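You operate a simulated robot arm through the tools that you are given. There is no shell and no other tool.

You run a simulated robot arm. Do the job below in one go: nothing can be reset, and whatever is moved stays where it is left.

## Task
Crane 1 shows OVERLOAD: set the load down, free the grab, press RESET and raise the grab.
Fine: the load goes back into its frame; leave the power on, and cranes 1 and 2, their trolleys and the other containers where they are.

Only the result counts: the job must be done as asked and must still hold three seconds after the hand-in. Knocking over, shifting, dropping, spilling or breaking anything else fails it.

## Robot
A 7-joint arm with a two-finger gripper, on a carriage that runs on a rail from [-262, 218] to [1567, -1306] (x, y) and turns from -2.897 to 2.897 rad about z. Base frame: it is fixed where the carriage stands at the start and does not move with it; the origin is on the floor, on the carriage's upright axis, x ahead of it, y to its left, z up; the surface under the hand at the start is at about z = 760. Lengths are in mm, angles in rad, forces in N, time in s.
It reaches about 1269 mm from its shoulder. Its first joint turns from -2.601 to 2.601 rad. Places, roughly: blue container [2500, 250, 750]; blue latch [5400, -3300, 900]; gantry crane one [2700, 0, 1000]; gantry crane two [5600, -2700, 1000]; grab of crane one [2800, -100, 1000]; grab of crane two [5900, -2900, 1000]; green container [2750, 0, 750]; grey container [2500, 0, 750]; lock lever of crane two [5400, -3400, 800]; lock switch of crane one [1800, -500, 800]; orange container [2500, -250, 750]; power switch of crane one [1700, -300, 800]; red container [2500, -250, 750]; red lorry [2500, 250, 750]; reset button [1800, -400, 800]; teal container [2500, -250, 750]; trolley of crane one [2800, -100, 1100]; trolley of crane two [5900, -2900, 1100]; white container [2750, 0, 750]; white frame of bay H [2800, -100, 800]; yellow flat wagon [2500, 0, 750]. Payload 2.45 kg.
Tool frame: the origin (TCP) lies between the finger pads and is the grasp point; the fingertips stand 26 mm ahead of it; z points along the fingers, y is the line along which they close. The gripper opens to 96 mm; its body begins 69 mm behind the TCP.
Orientation is that of the tool frame in the base frame, as a unit quaternion [x, y, z, w]. With the fingers straight down and closing along the base's y, the tool's x points along the base's -x, its y along +y and its z along -z.

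## Interface
- The arm moves only by the tool drive_tool. Its argument "moves" is a list that holds one entry, the list of rows, each a list of 7 numbers: the shift along the base's x, y, z in m, then the turn, a rotation vector about the base's x, y, z in rad, then the gripper command, from -1 (shut) to 1 (fully open), values between in proportion. In form: [[[dx, dy, dz, wx, wy, wz, hand], ...]]. A call has 1 to 20 rows; each row shifts and turns the commanded pose from where the row before left it. Rows are played at 5 a second. More than 50 mm and 0.15 rad between two rows, or a gripper value outside its range, and nothing of the call is played. Where a pose cannot be reached the arm comes as near as it can. A force on the tool above 70 N (or 10 N above the force at the start of the call, whichever is more), or a blocked arm, ends the call early, and 0.2 s more pass. The fingers move at their own pace (about 169.8 mm/s each) and stop on an object; they squeeze with about 37 N. The grip force told is the motor's: it shows also when the fingers shut on nothing. Time passes only in rows, and 0.2 s behind the last, so rows that do not move let the fingers close. The reply holds the time, the measured pose of the TCP, the force on the tool along the base axes, the opening and the grip force, in the units named above and with some noise, with the torque about the TCP (base axes, N m) and any sound that the robot's microphone picked up, and new pictures: "views" is both (left out), scene, wrist or none.
- Cameras (640 x 400 px; columns grow to the right, rows downward): "scene" is now at [49.1, 171.3, 1627.1]; the picture's right is [-0.01, -1.00, 0.00], its down [-0.54, 0.00, -0.84] and it looks along [0.84, -0.01, -0.54] (base axes); focal length 279 px, centre (320, 200). "wrist" rides on the gripper at [82, 3, -98] in the tool frame; the picture's right is [-0.04, 1.00, 0.00], its down [-0.73, -0.03, -0.68] and it looks along [-0.68, -0.03, 0.73] (tool axes); focal length 256 px, centre (320, 200). There is no depth. A picture from a camera that has moved, and an enlarged one, comes with that camera's place and axes in the base frame and with its lens. The place of the scene camera against the robot may be out by one fixed shift of up to 18 mm in any direction.
- lift_body(by): slides the trunk up (or, below 0, down) by that many mm; the arm and the scene camera ride with it, the base frame stays. It gives what a move gives, with no picture.
- steer(legs): drives the robot by 1 to 6 legs, each [ahead, left, turn to the left] in mm, mm and rad, along the robot's own axes; the way and the turn of a leg run together, so that a leg with both is an arc; at most 1500 mm and 3.142 rad a leg. The arm and the cameras ride along, it lands a little off, and it stops where it bumps. It keeps to its track: a leg is cut to what the track allows. It gives what a move gives, and a new picture of the scene camera.
- pan_tilt(pan, tilt): turns the head with the scene camera to pan (to the left, within 2.705 rad either way) and tilt (down, from -0.506 to 1.204), counted from straight ahead of the robot. It gives what a move gives, and a new picture of the scene camera.
- inspect(camera, box): a new picture of the part [left, top, right, bottom] of that camera's present view, enlarged. It takes no simulated time.
- close_job(): hands the job in; it is judged then, once.

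Nothing tells you exact positions but the pictures and the camera data. Unless the task says otherwise, let go and move clear before handing in.

The tools are called after "Request:" as name(argument=value, ...) on one line, values as JSON. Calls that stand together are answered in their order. drive_tool: Moves the arm, as the interface text tells. Its arguments: {"type":"object","properties":{"moves":{"type":"array","items":{"type":"array","items":{"type":"array","items":{"type":"number"}}}},"views":{"type":"string","enum":["both","scene","wrist","none"]}},"required":["moves"]} The other tools are called the same way: lift_body (by) moves the trunk up or down; steer (legs) drives the base; pan_tilt (pan, tilt) turns the head that bears the scene camera; inspect (camera, box) takes an enlarged picture of a part of a camera's view; close_job () hands the job in.

At the start:

```text
t: 0.0
tcp_pos: [703.5, 289.5, 1022.5]
ee_rot: [0.0, 1.0, 0.0, 0.0]
ft_force: [0.1, -0.7, 0.0]
ft_torque: [-0.03, 0.0, 0.01]
finger_gap: 95.9
finger_force: 0.1
trunk travel left (down, up): [-600.0, 110.0]
robot x, y, heading: [-2.9, -1.5, -0.003]
head pan, tilt (commanded): [-0.007, 0.571]
```

scene: 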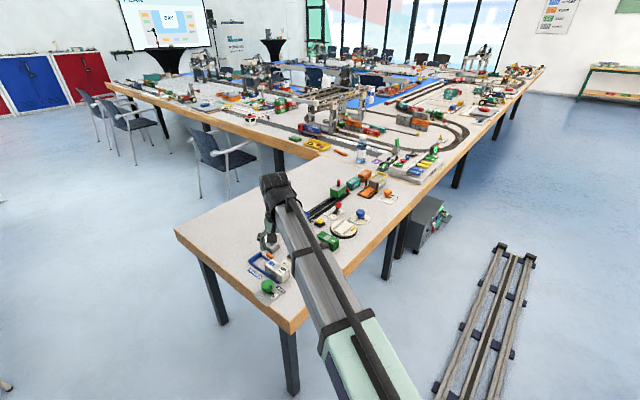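
wrist: 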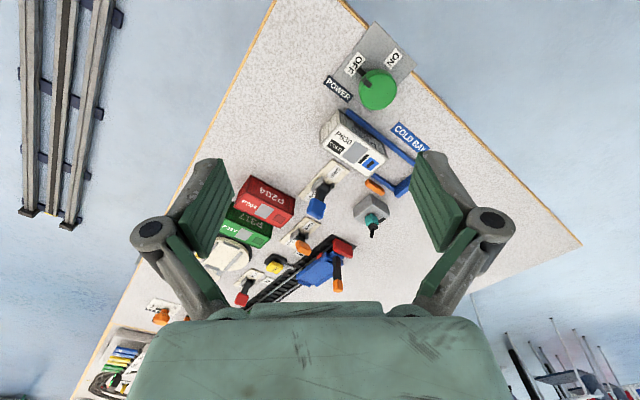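

I see a long table with a model railway; crane one is near the middle, about 2.7 m ahead. First I look closer at the scene to find the crane, its controls and the load.

Request:
inspect(camera="scene", box=[270, 60, 470, 185])

Request:
inspect(camera="scene", box=[240, 140, 440, 300])

Request:
inspect(camera="wrist", box=[80, 0, 440, 400])

```text
3.20 times, centred on (370, 122) of scene
camera zoom: at [49.1, 171.3, 1627.1], right [-0.01, -1.0, 0.0], down [-0.54, 0.0, -0.84], along [0.84, -0.01, -0.54], focal length 894 px, centre (160, 448)
```

zoom: 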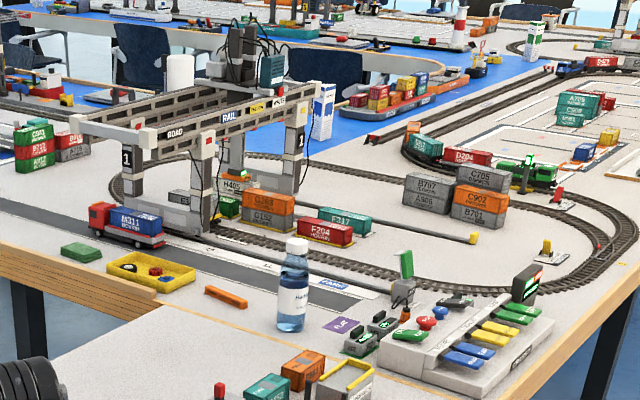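

```text
2.50 times, centred on (340, 220) of scene
camera zoom: at [49.1, 171.3, 1627.1], right [-0.01, -1.0, 0.0], down [-0.54, 0.0, -0.84], along [0.84, -0.01, -0.54], focal length 698 px, centre (270, 150)
```

zoom: 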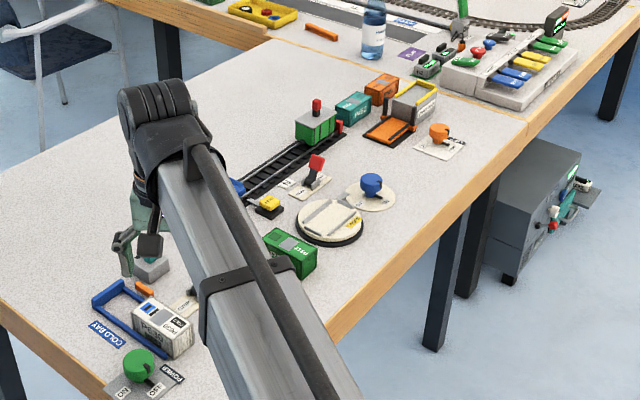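

```text
1.00 times, centred on (260, 200) of wrist (not enlarged: the box is as wide or as high as the picture)
camera zoom: at [621.2, 293.5, 1119.4], right [0.04, 1.0, 0.0], down [0.73, -0.03, 0.68], along [0.68, -0.03, -0.73], focal length 256 px, centre (380, 200)
```

zoom: 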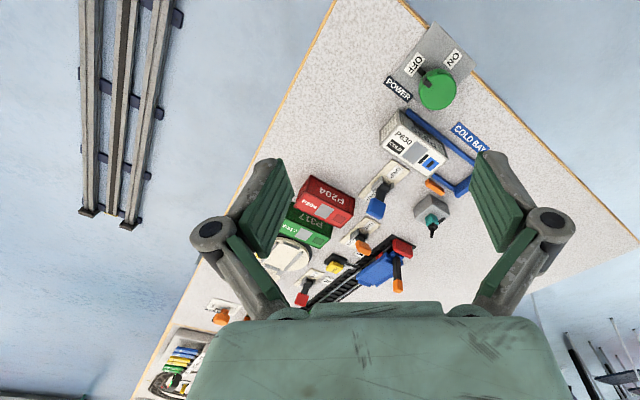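

I take the control box of crane one to be near [1790, -540], with a bottle near [1890, -150]; neither is in reach, so I raise and draw in the arm before driving along the rail.

Request:
drive_tool(moves=[[[-0.03, -0.02, 0.04, 0, 0, 0, 1], [-0.03, -0.02, 0.04, 0, 0, 0, 1], [-0.03, -0.02, 0.04, 0, 0, 0, 1], [-0.03, -0.02, 0.04, 0, 0, 0, 1], [-0.03, -0.02, 0.04, 0, 0, 0, 1], [-0.03, -0.02, 0.02, 0, 0, 0, 1]]], views="none")

```text
refused: row 1 steps farther than a row can; nothing moved
```

Request:
drive_tool(moves=[[[-0.025, -0.015, 0.035, 0, 0, 0, 1], [-0.025, -0.015, 0.035, 0, 0, 0, 1], [-0.025, -0.015, 0.035, 0, 0, 0, 1], [-0.025, -0.015, 0.035, 0, 0, 0, 1], [-0.025, -0.015, 0.035, 0, 0, 0, 1], [-0.025, -0.015, 0.03, 0, 0, 0, 1]]], views="none")

```text
t: 1.4
tcp_pos: [585.6, 209.8, 1163.3]
ee_rot: [0.001, 1.0, 0.004, 0.013]
ft_force: [-0.1, -0.4, 0.1]
ft_torque: [-0.02, 0.02, 0.04]
finger_gap: 96.2
finger_force: 0.1
out of reach, approached as far as the arm can: row 5, 6
trunk travel left (down, up): [-600.0, 110.0]
robot x, y, heading: [1.7, -2.0, -0.004]
head pan, tilt (commanded): [-0.007, 0.571]
```

The arm is up at about z 1163. I now drive along the rail towards the control box.

Request:
steer(legs=[[900, -750, 0]])

```text
t: 7.4
tcp_pos: [1491.7, -554.5, 1165.6]
ee_rot: [0.014, 1.0, 0.004, 0.012]
ft_force: [-0.5, -0.1, 0.1]
ft_torque: [0.02, 0.02, -0.01]
finger_gap: 96.0
finger_force: 0.0
trunk travel left (down, up): [-600.0, 110.0]
robot x, y, heading: [901.0, -750.9, -0.022]
head pan, tilt (commanded): [-0.007, 0.571]
camera scene: at [953.7, -579.8, 1627.1], right [-0.03, -1.0, 0.0], down [-0.54, 0.02, -0.84], along [0.84, -0.03, -0.54], focal length 279 px, centre (320, 200)
```

scene: 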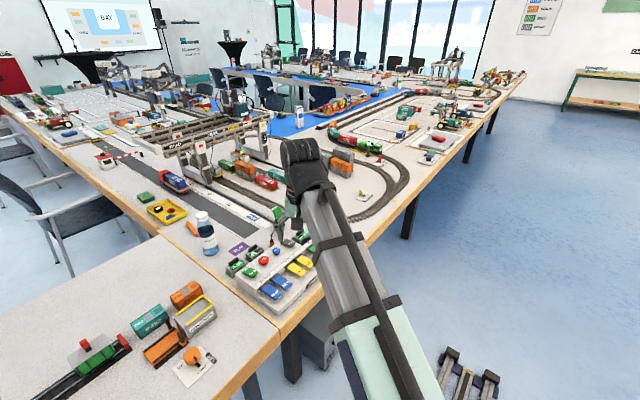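

I now see the control box in front with keys in green, yellow and blue, red and blue buttons; I zoom in for the labels and the crane.

Request:
inspect(camera="scene", box=[180, 190, 340, 320])

Request:
inspect(camera="scene", box=[120, 70, 320, 220])

Request:
inspect(camera="wrist", box=[0, 0, 640, 400])

```text
3.08 times, centred on (260, 255) of scene
camera zoom: at [953.7, -579.8, 1627.1], right [-0.03, -1.0, 0.0], down [-0.54, 0.02, -0.84], along [0.84, -0.03, -0.54], focal length 860 px, centre (505, 31)
```

zoom: 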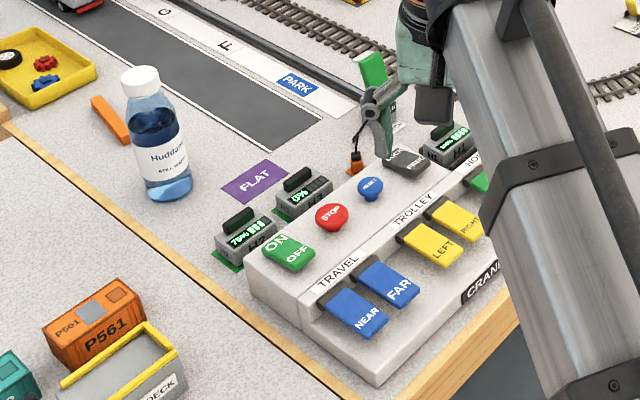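

```text
2.67 times, centred on (220, 145) of scene
camera zoom: at [953.7, -579.8, 1627.1], right [-0.03, -1.0, 0.0], down [-0.54, 0.02, -0.84], along [0.84, -0.03, -0.54], focal length 745 px, centre (587, 347)
```

zoom: 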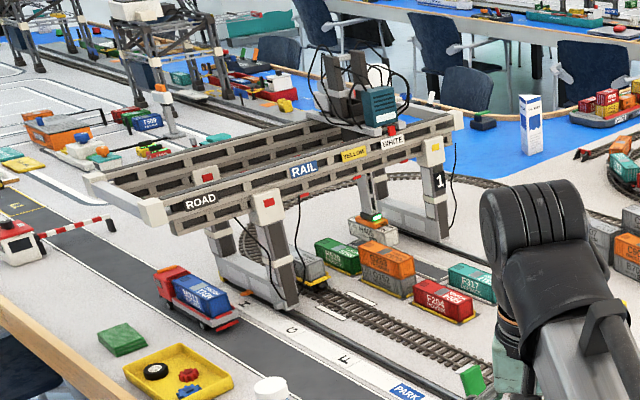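

```text
1.00 times, centred on (320, 200) of wrist (not enlarged: the box is as wide or as high as the picture)
camera zoom: at [1406.2, -550.1, 1259.2], right [0.07, 1.0, 0.01], down [0.72, -0.06, 0.7], along [0.69, -0.04, -0.72], focal length 256 px, centre (320, 200)
```

zoom: 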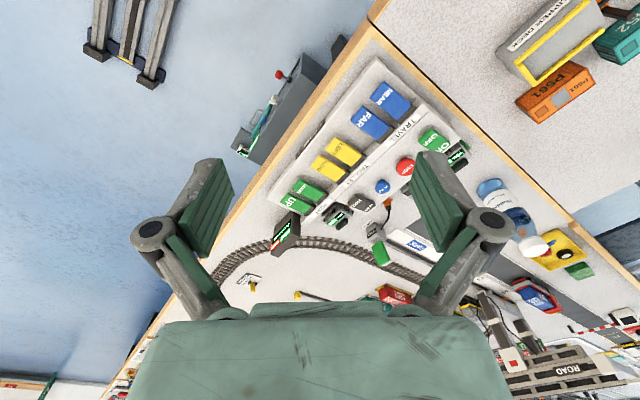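

I can make out the ON/OFF rocker, STOP, RESET, a lock switch and keys for TRAVEL, TROLLEY and HOIST. I zoom into the crane's load and the display.

Request:
inspect(camera="scene", box=[225, 125, 305, 175])

Request:
inspect(camera="wrist", box=[240, 120, 440, 270])

Request:
inspect(camera="scene", box=[140, 90, 300, 190])

```text
8.00 times, centred on (265, 150) of scene
camera zoom: at [953.7, -579.8, 1627.1], right [-0.03, -1.0, 0.0], down [-0.54, 0.02, -0.84], along [0.84, -0.03, -0.54], focal length 2235 px, centre (760, 600)
```

zoom: 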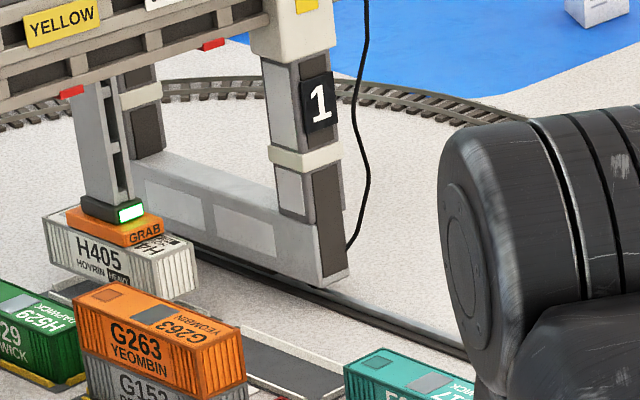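

```text
2.67 times, centred on (340, 195) of wrist
camera zoom: at [1406.2, -550.1, 1259.2], right [0.07, 1.0, 0.01], down [0.72, -0.06, 0.7], along [0.69, -0.04, -0.72], focal length 683 px, centre (267, 213)
```

zoom: 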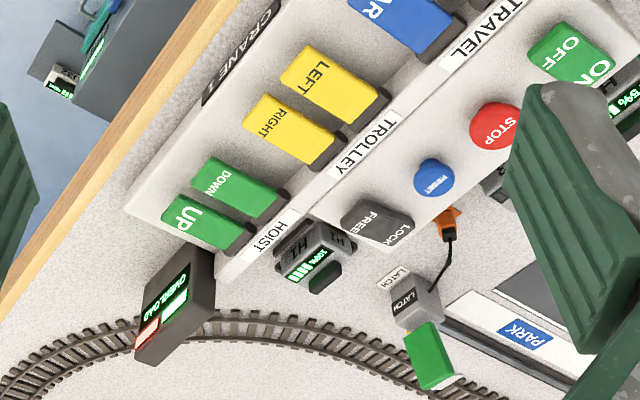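

```text
4.00 times, centred on (220, 140) of scene
camera zoom: at [953.7, -579.8, 1627.1], right [-0.03, -1.0, 0.0], down [-0.54, 0.02, -0.84], along [0.84, -0.03, -0.54], focal length 1118 px, centre (720, 440)
```

zoom: 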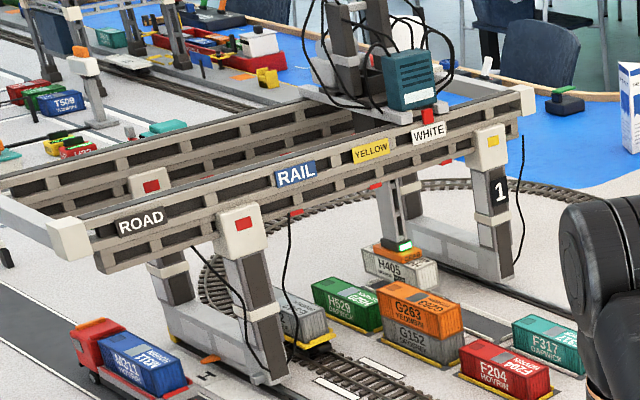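

The display reads OVERLOAD, with the white container H405 hanging under crane 1's grab above its bay frame. I move a little nearer along the rail so all keys are in easy reach.

Request:
steer(legs=[[120, -98, 0]])

Request:
inspect(camera="wrist", box=[200, 60, 520, 260])

```text
t: 8.8
tcp_pos: [1609.7, -653.0, 1163.9]
ee_rot: [0.014, 1.0, 0.004, 0.013]
ft_force: [-0.4, -1.3, 0.6]
ft_torque: [0.02, -0.01, 0.03]
finger_gap: 96.0
finger_force: 0.1
trunk travel left (down, up): [-600.0, 110.0]
robot x, y, heading: [1017.9, -849.4, -0.022]
head pan, tilt (commanded): [-0.007, 0.571]
camera scene: at [1071.8, -678.3, 1627.1], right [-0.03, -1.0, 0.0], down [-0.54, 0.02, -0.84], along [0.84, -0.03, -0.54], focal length 279 px, centre (320, 200)
```

scene: 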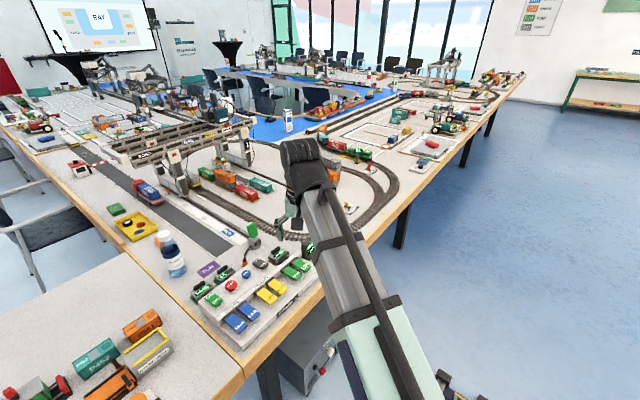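

```text
2.00 times, centred on (360, 160) of wrist
camera zoom: at [1524.3, -648.4, 1259.1], right [0.07, 1.0, 0.01], down [0.72, -0.05, 0.7], along [0.69, -0.04, -0.72], focal length 512 px, centre (240, 280)
```

zoom: 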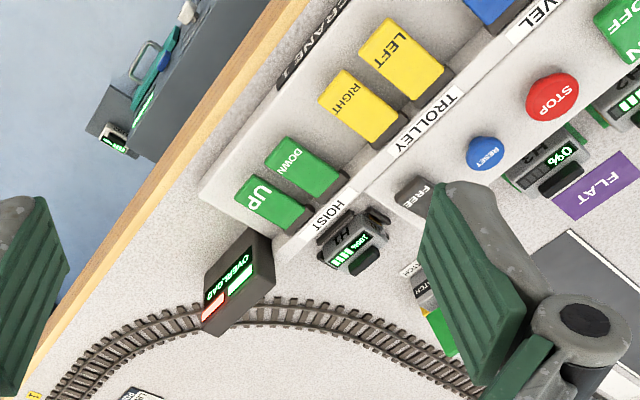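

I zoom the scene camera onto the box to measure each control.

Request:
inspect(camera="scene", box=[180, 210, 340, 350])

Request:
inspect(camera="scene", box=[225, 210, 325, 275])

Request:
inspect(camera="scene", box=[190, 120, 290, 200])

```text
2.86 times, centred on (260, 280) of scene
camera zoom: at [1071.8, -678.3, 1627.1], right [-0.03, -1.0, 0.0], down [-0.54, 0.02, -0.84], along [0.84, -0.03, -0.54], focal length 798 px, centre (491, -29)
```

zoom: 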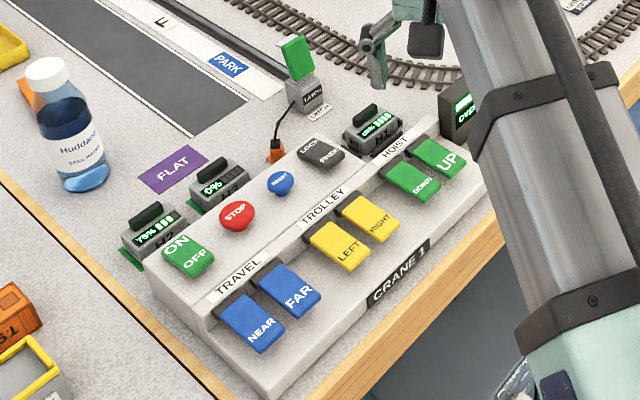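

```text
6.15 times, centred on (275, 242) of scene
camera zoom: at [1071.8, -678.3, 1627.1], right [-0.03, -1.0, 0.0], down [-0.54, 0.02, -0.84], along [0.84, -0.03, -0.54], focal length 1719 px, centre (597, -62)
```

zoom: 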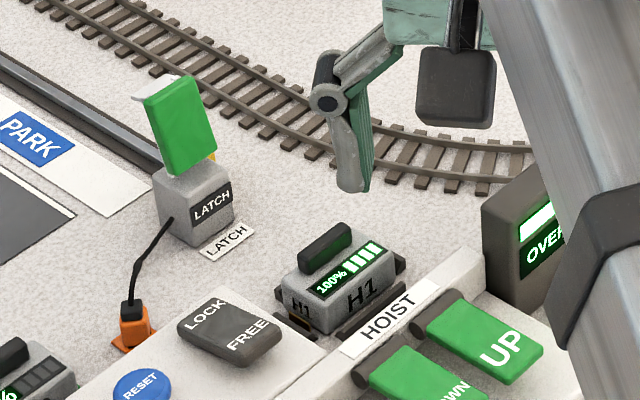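

```text
5.00 times, centred on (240, 160) of scene
camera zoom: at [1071.8, -678.3, 1627.1], right [-0.03, -1.0, 0.0], down [-0.54, 0.02, -0.84], along [0.84, -0.03, -0.54], focal length 1397 px, centre (720, 400)
```

zoom: 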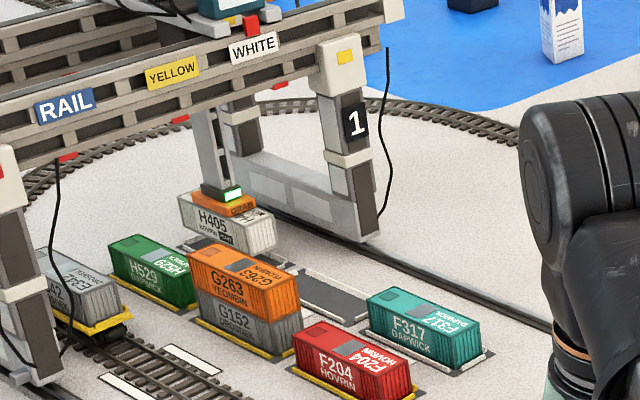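

I take the DOWN key at about [1799, -613, 805] and UP at [1842, -644, 805]. I shut the fingers and go above DOWN for a closer look.

Request:
drive_tool(moves=[[[0.038, 0.008, -0.02, 0, 0, 0, -1], [0.038, 0.008, -0.02, 0, 0, 0, -1], [0.038, 0.008, -0.02, 0, 0, 0, -1], [0.038, 0.008, -0.02, 0, 0, 0, -1], [0.038, 0.008, -0.02, 0, 0, 0, -1], [0, 0, -0.04, 0, 0, 0, -1], [0, 0, -0.04, 0, 0, 0, -1], [0, 0, -0.03, 0, 0, 0, -1], [0, 0, 0, 0, 0, 0, -1]]])

```text
t: 10.8
tcp_pos: [1800.5, -615.1, 953.2]
ee_rot: [0.013, 1.0, 0.004, 0.013]
ft_force: [-0.6, 0.8, 0.0]
ft_torque: [-0.01, 0.06, 0.02]
finger_gap: 0.0
finger_force: 28.5
trunk travel left (down, up): [-600.0, 110.0]
robot x, y, heading: [1018.7, -849.9, -0.028]
head pan, tilt (commanded): [-0.007, 0.571]
camera scene: at [1071.8, -678.1, 1627.1], right [-0.03, -1.0, 0.0], down [-0.54, 0.02, -0.84], along [0.84, -0.03, -0.54], focal length 279 px, centre (320, 200)
camera wrist: at [1716.0, -609.9, 1048.1], right [0.07, 1.0, 0.01], down [0.72, -0.05, 0.7], along [0.69, -0.04, -0.72], focal length 256 px, centre (320, 200)
```

scene: 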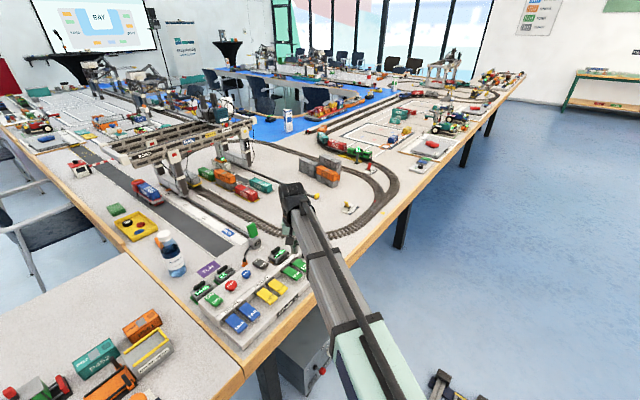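
wrist: 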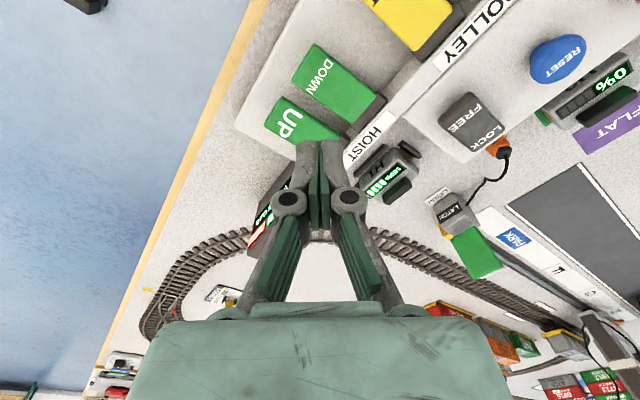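

The fingertips hang right above the DOWN label. I level the tool and lower to just above the key.

Request:
drive_tool(moves=[[[0, 0, -0.036, -0.008, 0.026, 0, -1], [0, 0, -0.036, 0, 0, 0, -1], [0, 0, -0.033, 0, 0, 0, -1], [0, 0, 0, 0, 0, 0, -1]]])

Request:
inspect(camera="scene", box=[190, 120, 290, 200])

Request:
inspect(camera="scene", box=[220, 200, 340, 300])

```text
t: 11.8
tcp_pos: [1799.7, -614.6, 849.6]
ee_rot: [0.013, 1.0, -0.001, -0.001]
ft_force: [-0.1, -1.0, -0.4]
ft_torque: [0.01, 0.03, -0.02]
finger_gap: 0.1
finger_force: 29.0
trunk travel left (down, up): [-600.0, 110.0]
robot x, y, heading: [1015.9, -847.9, -0.025]
head pan, tilt (commanded): [-0.007, 0.571]
camera scene: at [1071.8, -678.1, 1627.1], right [-0.03, -1.0, 0.0], down [-0.54, 0.02, -0.84], along [0.84, -0.03, -0.54], focal length 279 px, centre (320, 200)
camera wrist: at [1717.0, -608.2, 946.6], right [0.07, 1.0, 0.0], down [0.73, -0.05, 0.68], along [0.68, -0.04, -0.74], focal length 256 px, centre (320, 200)
```

scene: 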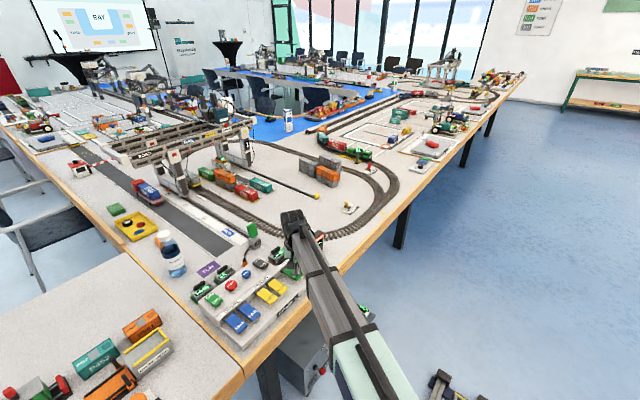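
wrist: 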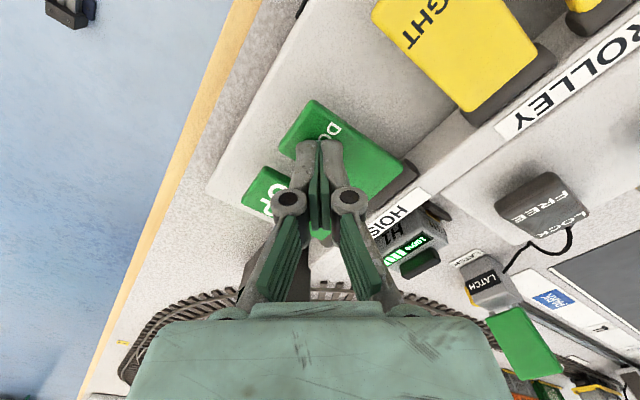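

```text
5.00 times, centred on (240, 160) of scene
camera zoom: at [1071.8, -678.1, 1627.1], right [-0.03, -1.0, 0.0], down [-0.54, 0.02, -0.84], along [0.84, -0.03, -0.54], focal length 1397 px, centre (720, 400)
```

zoom: 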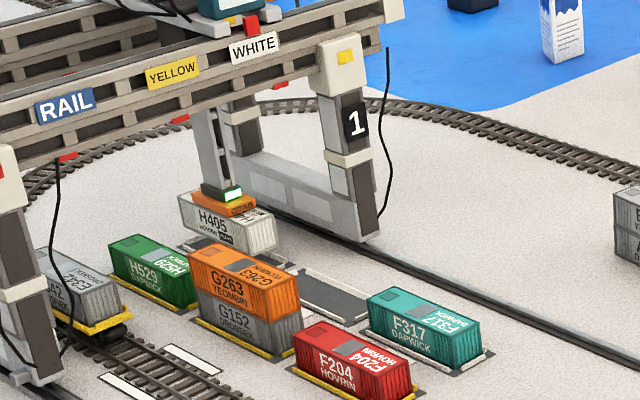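

```text
4.00 times, centred on (280, 250) of scene
camera zoom: at [1071.8, -678.1, 1627.1], right [-0.03, -1.0, 0.0], down [-0.54, 0.02, -0.84], along [0.84, -0.03, -0.54], focal length 1118 px, centre (480, 0)
```

zoom: 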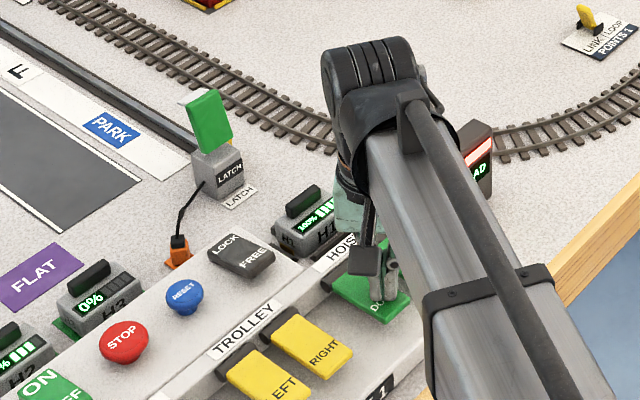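

The tips are about 20 mm over the DOWN key. I press gently, in small steps, to find the key's contact point.

Request:
drive_tool(moves=[[[0, 0, -0.006, 0, 0, 0, -1], [0, 0, -0.005, 0, 0, 0, -1], [0, 0, -0.004, 0, 0, 0, -1]]], views="wrist")

Request:
inspect(camera="scene", box=[190, 120, 290, 200])

```text
t: 12.6
tcp_pos: [1798.5, -615.7, 834.5]
ee_rot: [0.013, 1.0, 0.0, -0.001]
ft_force: [0.6, -0.4, 3.1]
ft_torque: [0.03, -0.06, -0.02]
finger_gap: 0.0
finger_force: 28.6
trunk travel left (down, up): [-600.0, 110.0]
robot x, y, heading: [1018.2, -848.5, -0.026]
head pan, tilt (commanded): [-0.007, 0.571]
camera wrist: at [1715.8, -608.4, 931.8], right [0.07, 1.0, 0.0], down [0.73, -0.05, 0.68], along [0.68, -0.04, -0.74], focal length 256 px, centre (320, 200)
```

wrist: 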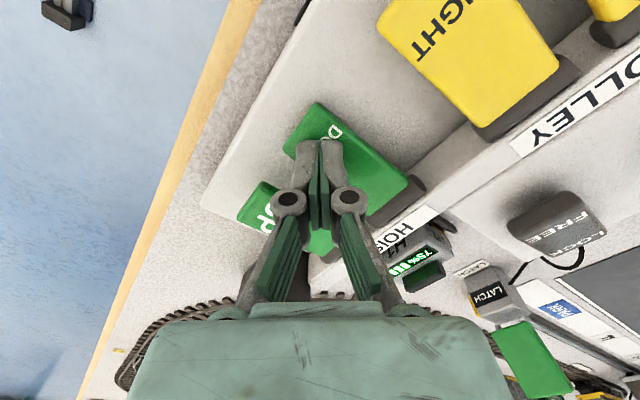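

```text
5.00 times, centred on (240, 160) of scene
camera zoom: at [1071.4, -678.3, 1627.1], right [-0.03, -1.0, 0.0], down [-0.54, 0.02, -0.84], along [0.84, -0.03, -0.54], focal length 1397 px, centre (720, 400)
```

zoom: 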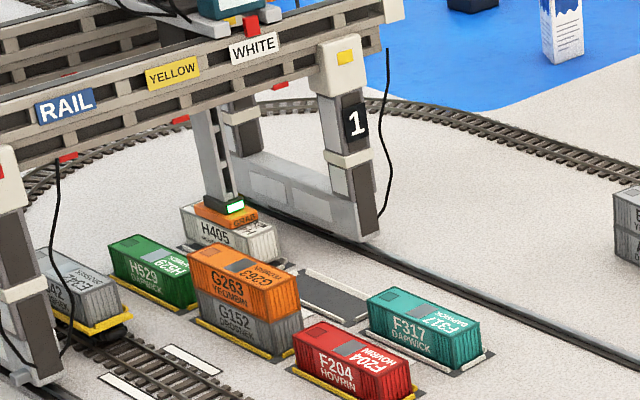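

The key is now touched (3 N), the load has sunk a little and H1's charge shows 75%. I check both before going on.

Request:
inspect(camera="scene", box=[220, 150, 255, 180])

Request:
inspect(camera="wrist", box=[380, 200, 460, 300])

Request:
inspect(camera="scene", box=[180, 230, 340, 320])

```text
13.33 times, centred on (238, 165) of scene
camera zoom: at [1071.4, -678.3, 1627.1], right [-0.03, -1.0, 0.0], down [-0.54, 0.02, -0.84], along [0.84, -0.03, -0.54], focal length 3725 px, centre (1420, 667)
```

zoom: 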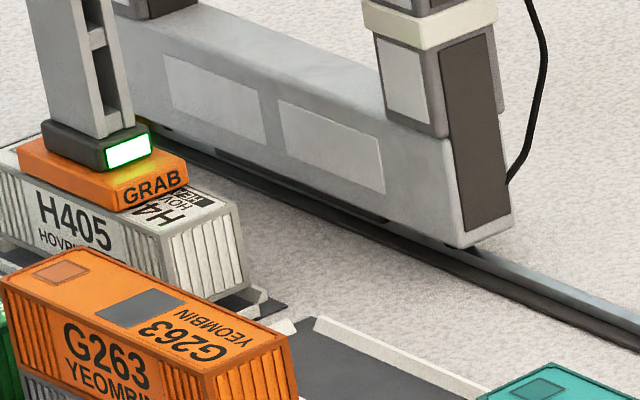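

```text
4.00 times, centred on (420, 250) of wrist
camera zoom: at [1715.8, -608.4, 931.8], right [0.07, 1.0, 0.0], down [0.73, -0.05, 0.68], along [0.68, -0.04, -0.74], focal length 1024 px, centre (-80, 0)
```

zoom: 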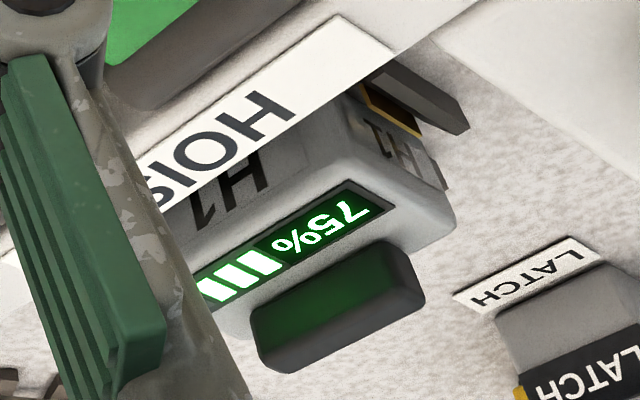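

```text
4.00 times, centred on (260, 275) of scene
camera zoom: at [1071.4, -678.3, 1627.1], right [-0.03, -1.0, 0.0], down [-0.54, 0.02, -0.84], along [0.84, -0.03, -0.54], focal length 1118 px, centre (560, -100)
```

zoom: 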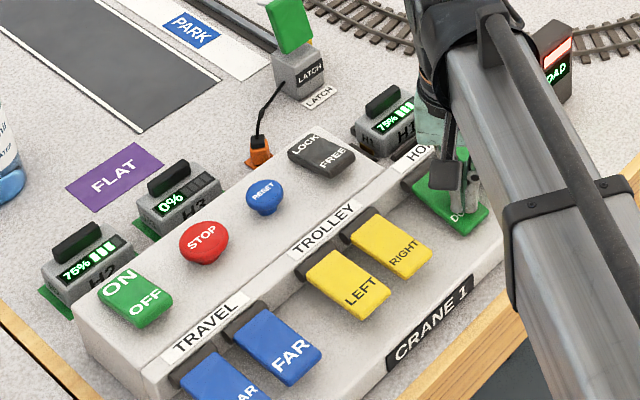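

The load is near its frame but I can't yet tell that it sits. I hold the key for a short moment more and compare.

Request:
drive_tool(moves=[[[0, 0, -0.001, 0, 0, 0, -1]]], views="none")

Request:
inspect(camera="scene", box=[220, 150, 255, 180])

Request:
inspect(camera="scene", box=[180, 230, 340, 320])

```text
t: 12.9
tcp_pos: [1798.5, -615.3, 833.2]
ee_rot: [0.013, 1.0, 0.0, -0.001]
ft_force: [0.0, 0.3, 2.9]
ft_torque: [0.01, -0.03, -0.01]
finger_gap: 0.2
finger_force: 28.8
trunk travel left (down, up): [-600.0, 110.0]
robot x, y, heading: [1018.5, -848.6, -0.028]
head pan, tilt (commanded): [-0.007, 0.571]
```

```text
13.33 times, centred on (238, 165) of scene
camera zoom: at [1071.3, -678.3, 1627.1], right [-0.03, -1.0, 0.0], down [-0.54, 0.02, -0.84], along [0.84, -0.03, -0.54], focal length 3725 px, centre (1420, 667)
```

zoom: 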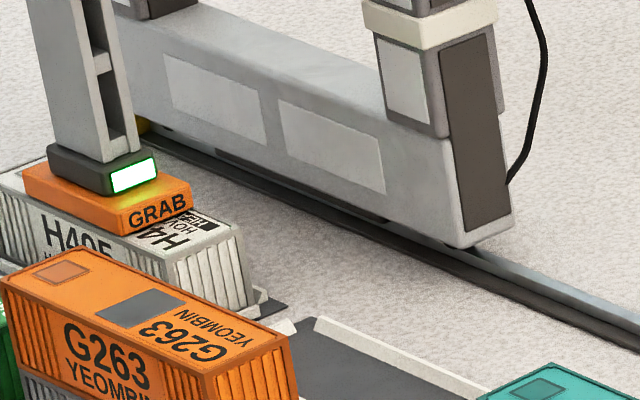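

```text
4.00 times, centred on (260, 275) of scene
camera zoom: at [1071.3, -678.3, 1627.1], right [-0.03, -1.0, 0.0], down [-0.54, 0.02, -0.84], along [0.84, -0.03, -0.54], focal length 1118 px, centre (560, -100)
```

zoom: 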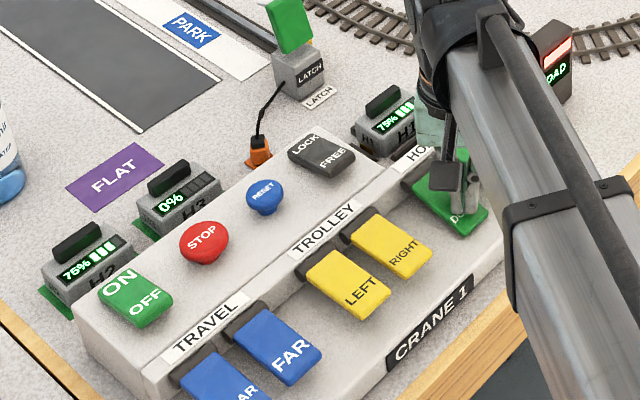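

The load keeps sinking at about 40 mm/s; I hold a bit longer.

Request:
drive_tool(moves=[[[0, 0, 0, 0, 0, 0, -1]]], views="none")

Request:
inspect(camera="scene", box=[220, 150, 255, 180])

Request:
inspect(camera="wrist", box=[380, 200, 460, 300])

```text
t: 13.3
tcp_pos: [1797.8, -614.7, 833.8]
ee_rot: [0.013, 1.0, 0.0, -0.001]
ft_force: [-1.0, 0.7, 3.3]
ft_torque: [0.02, -0.02, 0.01]
finger_gap: 0.1
finger_force: 28.9
trunk travel left (down, up): [-600.0, 110.0]
robot x, y, heading: [1017.0, -848.3, -0.029]
head pan, tilt (commanded): [-0.007, 0.571]
```

```text
13.33 times, centred on (238, 165) of scene
camera zoom: at [1071.3, -678.3, 1627.1], right [-0.03, -1.0, 0.0], down [-0.54, 0.02, -0.84], along [0.84, -0.03, -0.54], focal length 3725 px, centre (1420, 667)
```

zoom: 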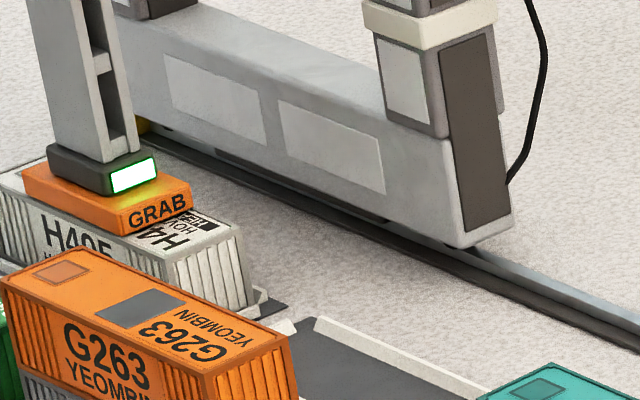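

```text
4.00 times, centred on (420, 250) of wrist
camera zoom: at [1715.7, -608.4, 930.6], right [0.07, 1.0, 0.0], down [0.73, -0.05, 0.68], along [0.68, -0.04, -0.74], focal length 1024 px, centre (-80, 0)
```

zoom: 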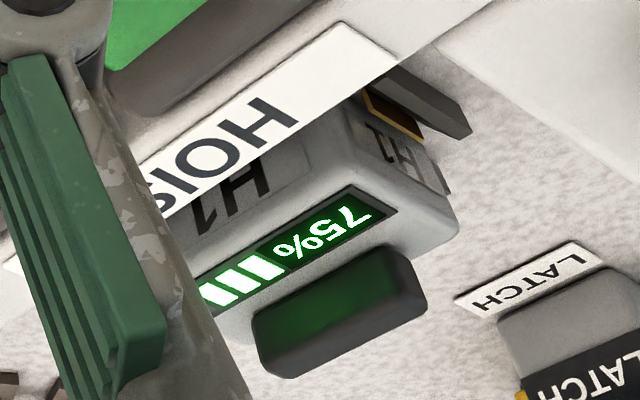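

The load has stopped sinking: it sits in its frame. I let go of DOWN and rise to look at the lock switch.

Request:
drive_tool(moves=[[[0, 0, 0.03, 0, 0, 0, -1], [0, 0, 0.04, 0, 0, 0, -1], [0.01, 0.03, 0.03, 0, 0, 0, -1], [0.01, 0.04, 0.01, 0, 0, 0, -1], [0, 0.03, 0, 0, 0, 0, -1], [0, 0, 0, 0, 0, 0, -1]]])

Request:
inspect(camera="scene", box=[200, 130, 280, 190])

Request:
inspect(camera="scene", box=[180, 210, 340, 330])

```text
t: 14.8
tcp_pos: [1822.2, -512.5, 943.3]
ee_rot: [0.015, 1.0, 0.001, -0.001]
ft_force: [-0.8, 0.9, -0.2]
ft_torque: [0.03, 0.01, 0.02]
finger_gap: 0.0
finger_force: 28.4
trunk travel left (down, up): [-600.0, 110.0]
robot x, y, heading: [1014.9, -844.9, -0.028]
head pan, tilt (commanded): [-0.007, 0.571]
camera scene: at [1071.7, -678.0, 1627.1], right [-0.03, -1.0, 0.0], down [-0.54, 0.02, -0.84], along [0.84, -0.03, -0.54], focal length 279 px, centre (320, 200)
camera wrist: at [1739.3, -506.0, 1040.5], right [0.07, 1.0, 0.0], down [0.73, -0.05, 0.68], along [0.68, -0.05, -0.74], focal length 256 px, centre (320, 200)
```

scene: 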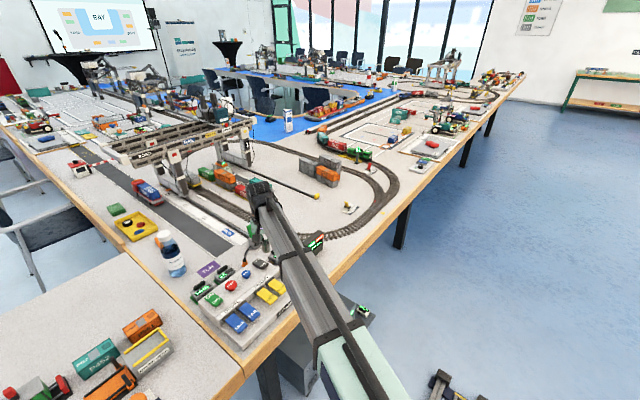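
wrist: 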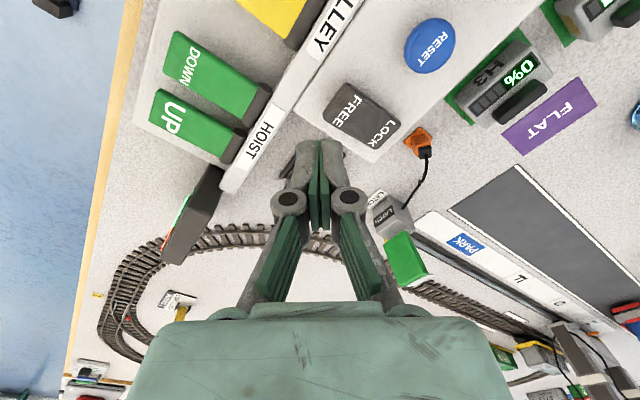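

```text
6.67 times, centred on (240, 160) of scene
camera zoom: at [1071.7, -678.0, 1627.1], right [-0.03, -1.0, 0.0], down [-0.54, 0.02, -0.84], along [0.84, -0.03, -0.54], focal length 1863 px, centre (853, 467)
```

zoom: 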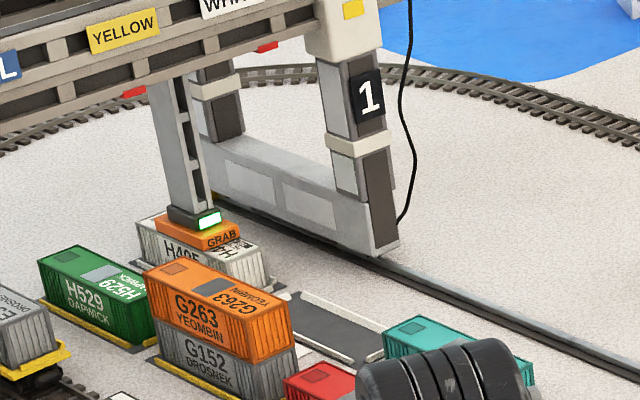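

```text
3.33 times, centred on (260, 270) of scene
camera zoom: at [1071.7, -678.0, 1627.1], right [-0.03, -1.0, 0.0], down [-0.54, 0.02, -0.84], along [0.84, -0.03, -0.54], focal length 931 px, centre (520, -33)
```

zoom: 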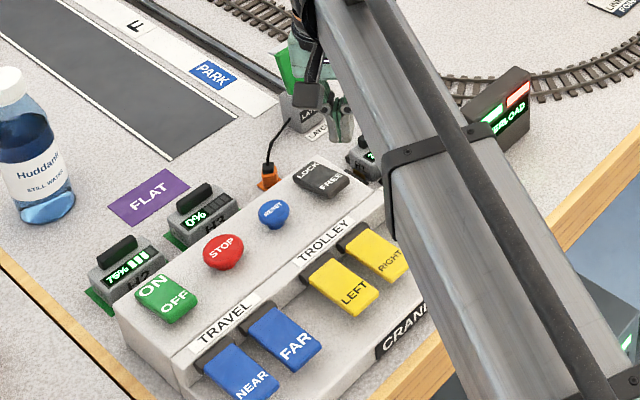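

H405 now sits in its frame with the grab still on it, and the display still reads OVERLOAD. The FREE end of the lock switch is at about [1824, -488, 835]; I hover above it.

Request:
drive_tool(moves=[[[0.002, 0.024, -0.02, 0, 0, 0, -1], [0, 0, -0.04, 0, 0, 0, -1], [0, 0, 0, 0, 0, 0, -1]]])

Request:
inspect(camera="wrist", box=[240, 40, 440, 200])

Request:
inspect(camera="scene", box=[230, 220, 310, 280])

```text
t: 15.6
tcp_pos: [1823.2, -489.7, 882.7]
ee_rot: [0.014, 1.0, 0.0, -0.001]
ft_force: [-0.3, -0.2, 0.1]
ft_torque: [0.02, -0.01, -0.01]
finger_gap: 0.0
finger_force: 28.2
trunk travel left (down, up): [-600.0, 110.0]
robot x, y, heading: [1018.7, -850.2, -0.029]
head pan, tilt (commanded): [-0.007, 0.571]
camera scene: at [1071.9, -678.1, 1627.1], right [-0.03, -1.0, 0.0], down [-0.54, 0.02, -0.84], along [0.84, -0.03, -0.54], focal length 279 px, centre (320, 200)
camera wrist: at [1740.1, -483.0, 980.5], right [0.07, 1.0, 0.0], down [0.73, -0.05, 0.68], along [0.68, -0.04, -0.74], focal length 256 px, centre (320, 200)
```

scene: 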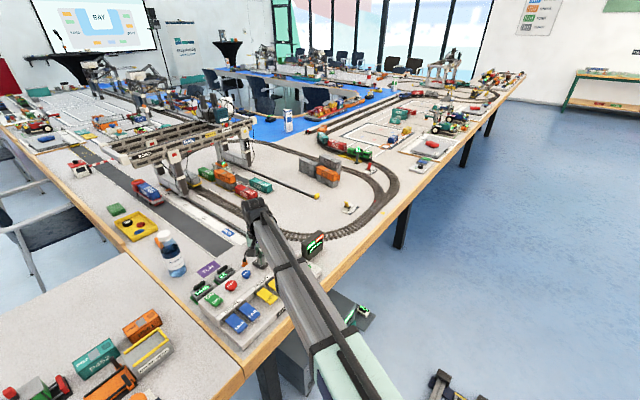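
wrist: 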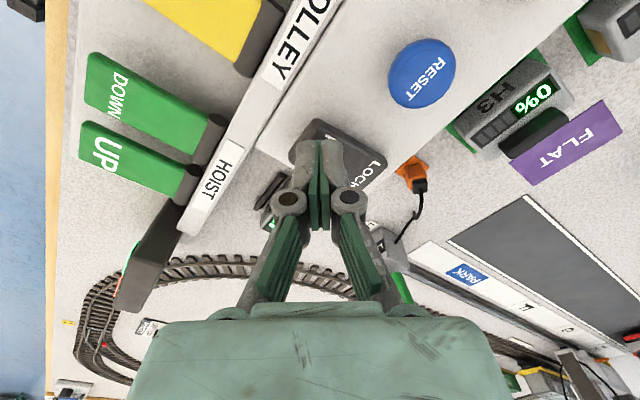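

```text
2.50 times, centred on (340, 120) of wrist
camera zoom: at [1740.1, -483.0, 980.5], right [0.07, 1.0, 0.0], down [0.73, -0.05, 0.68], along [0.68, -0.04, -0.74], focal length 640 px, centre (270, 400)
```

zoom: 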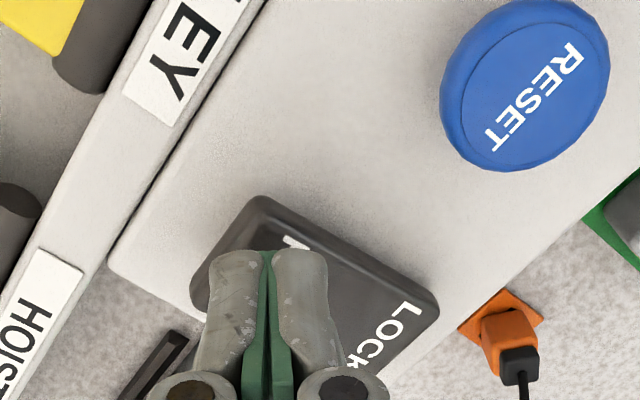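

```text
6.67 times, centred on (270, 250) of scene
camera zoom: at [1071.9, -678.1, 1627.1], right [-0.03, -1.0, 0.0], down [-0.54, 0.02, -0.84], along [0.84, -0.03, -0.54], focal length 1863 px, centre (653, -133)
```

zoom: 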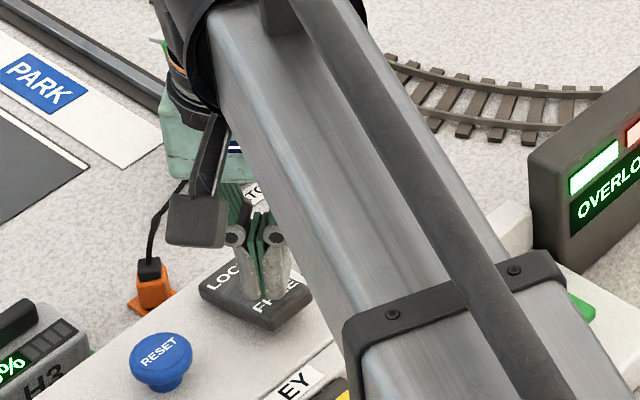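

The tips are above the FREE end of the lock rocker. I press it down in small steps.

Request:
drive_tool(moves=[[[0.004, -0.002, -0.006, 0, 0, 0, -1], [0, 0, -0.006, 0, 0, 0, -1], [0, 0, -0.005, 0, 0, 0, -1], [0, 0, -0.004, 0, 0, 0, -1]]], views="wrist")

Request:
inspect(camera="scene", box=[200, 130, 280, 190])

```text
t: 16.6
tcp_pos: [1825.7, -491.3, 863.3]
ee_rot: [0.013, 1.0, 0.0, 0.0]
ft_force: [0.8, -0.7, 8.7]
ft_torque: [0.04, -0.16, -0.02]
finger_gap: 0.0
finger_force: 28.0
trunk travel left (down, up): [-600.0, 110.0]
robot x, y, heading: [1019.7, -846.8, -0.027]
head pan, tilt (commanded): [-0.007, 0.571]
camera wrist: at [1743.1, -485.3, 960.5], right [0.07, 1.0, 0.0], down [0.73, -0.05, 0.68], along [0.68, -0.04, -0.73], focal length 256 px, centre (320, 200)
```

wrist: 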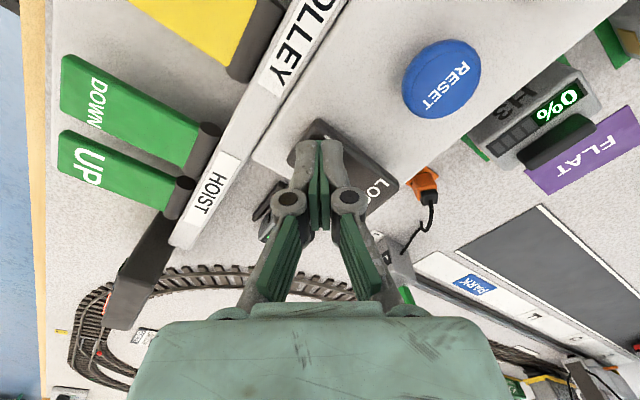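

```text
6.67 times, centred on (240, 160) of scene
camera zoom: at [1070.7, -678.8, 1627.4], right [-0.03, -1.0, 0.0], down [-0.54, 0.02, -0.84], along [0.84, -0.03, -0.54], focal length 1863 px, centre (853, 467)
```

zoom: 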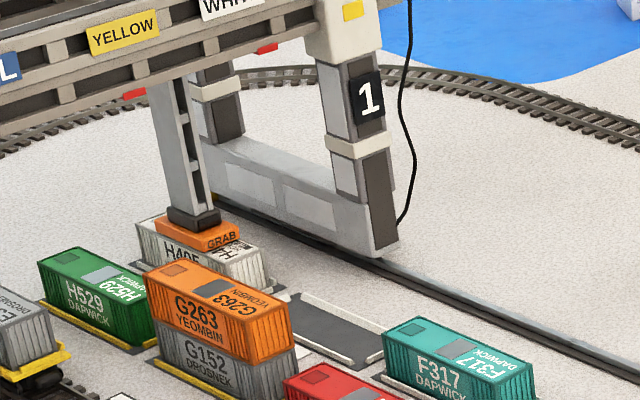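

The grab's green lamp went out, so the lock has gone to FREE. I lift off and check the switch.

Request:
drive_tool(moves=[[[0, 0, 0.02, 0, 0, 0, -1], [0, 0, 0.03, 0, 0, 0, -1], [-0.01, 0.03, 0.02, 0, 0, 0, -1], [0, 0, 0, 0, 0, 0, -1]]], views="wrist")

Request:
inspect(camera="scene", box=[200, 130, 280, 190])

Request:
inspect(camera="scene", box=[180, 210, 340, 330])

```text
t: 17.6
tcp_pos: [1814.4, -460.7, 931.3]
ee_rot: [0.014, 1.0, 0.0, 0.0]
ft_force: [-1.0, -0.7, -0.3]
ft_torque: [0.0, 0.02, 0.0]
finger_gap: 0.1
finger_force: 28.9
trunk travel left (down, up): [-600.0, 110.0]
robot x, y, heading: [1017.1, -849.4, -0.024]
head pan, tilt (commanded): [-0.007, 0.571]
camera wrist: at [1732.1, -454.1, 1028.0], right [0.07, 1.0, 0.0], down [0.73, -0.05, 0.68], along [0.68, -0.05, -0.74], focal length 256 px, centre (320, 200)
```

wrist: 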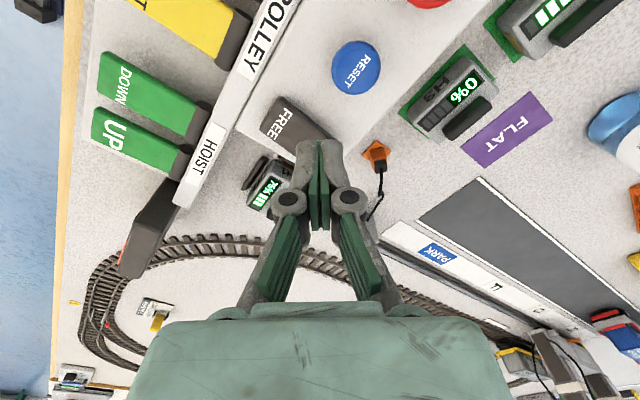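

```text
6.67 times, centred on (240, 160) of scene
camera zoom: at [1071.6, -677.9, 1627.0], right [-0.03, -1.0, 0.0], down [-0.54, 0.02, -0.84], along [0.84, -0.03, -0.54], focal length 1863 px, centre (853, 467)
```

zoom: 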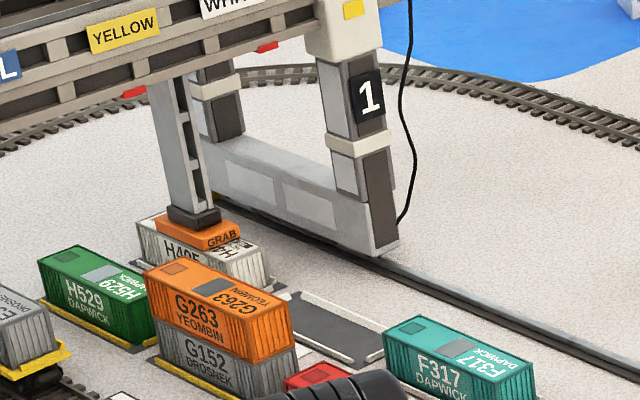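

```text
3.33 times, centred on (260, 270) of scene
camera zoom: at [1071.6, -677.9, 1627.0], right [-0.03, -1.0, 0.0], down [-0.54, 0.02, -0.84], along [0.84, -0.03, -0.54], focal length 931 px, centre (520, -33)
```

zoom: 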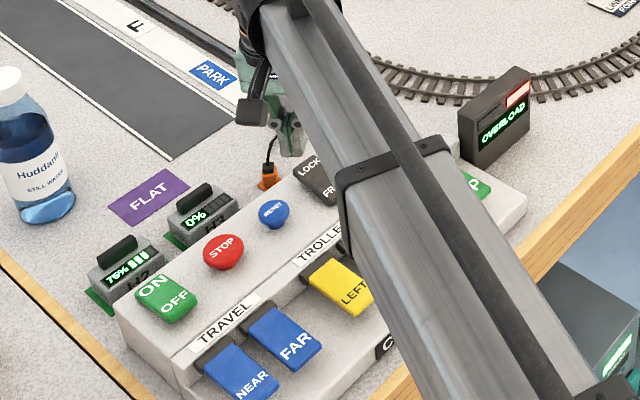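

The lock is FREE and the grab lamp off. RESET is at about [1785, -433, 839]; I go over it, keeping clear of STOP.

Request:
drive_tool(moves=[[[-0.029, 0.028, -0.01, 0, 0, 0, -1], [0, 0, -0.035, 0, 0, 0, -1], [0, 0, 0, 0, 0, 0, -1]]], views="wrist")

Request:
inspect(camera="scene", box=[200, 230, 300, 300])

```text
t: 18.4
tcp_pos: [1785.5, -434.2, 884.5]
ee_rot: [0.013, 1.0, 0.0, -0.001]
ft_force: [0.5, -0.1, -0.2]
ft_torque: [0.01, 0.04, 0.03]
finger_gap: 0.0
finger_force: 28.7
trunk travel left (down, up): [-600.0, 110.0]
robot x, y, heading: [1020.2, -850.4, -0.027]
head pan, tilt (commanded): [-0.007, 0.571]
camera wrist: at [1702.8, -427.7, 982.5], right [0.07, 1.0, 0.0], down [0.73, -0.05, 0.68], along [0.68, -0.04, -0.74], focal length 256 px, centre (320, 200)
```

wrist: 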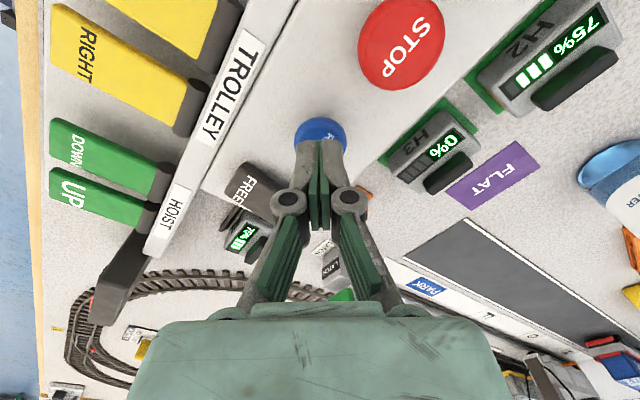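

```text
5.71 times, centred on (250, 265) of scene
camera zoom: at [1072.0, -678.1, 1627.1], right [-0.03, -1.0, 0.0], down [-0.54, 0.02, -0.84], along [0.84, -0.03, -0.54], focal length 1597 px, centre (720, -171)
```

zoom: 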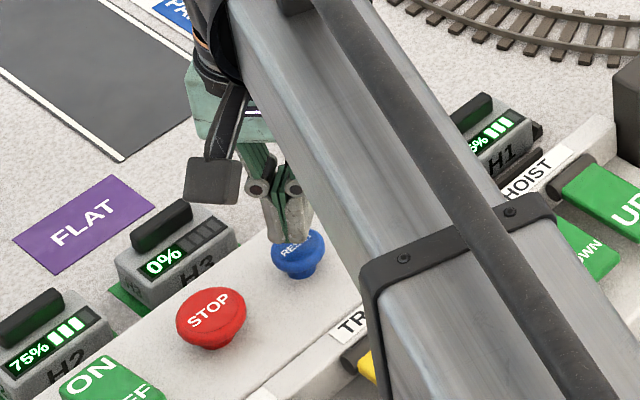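

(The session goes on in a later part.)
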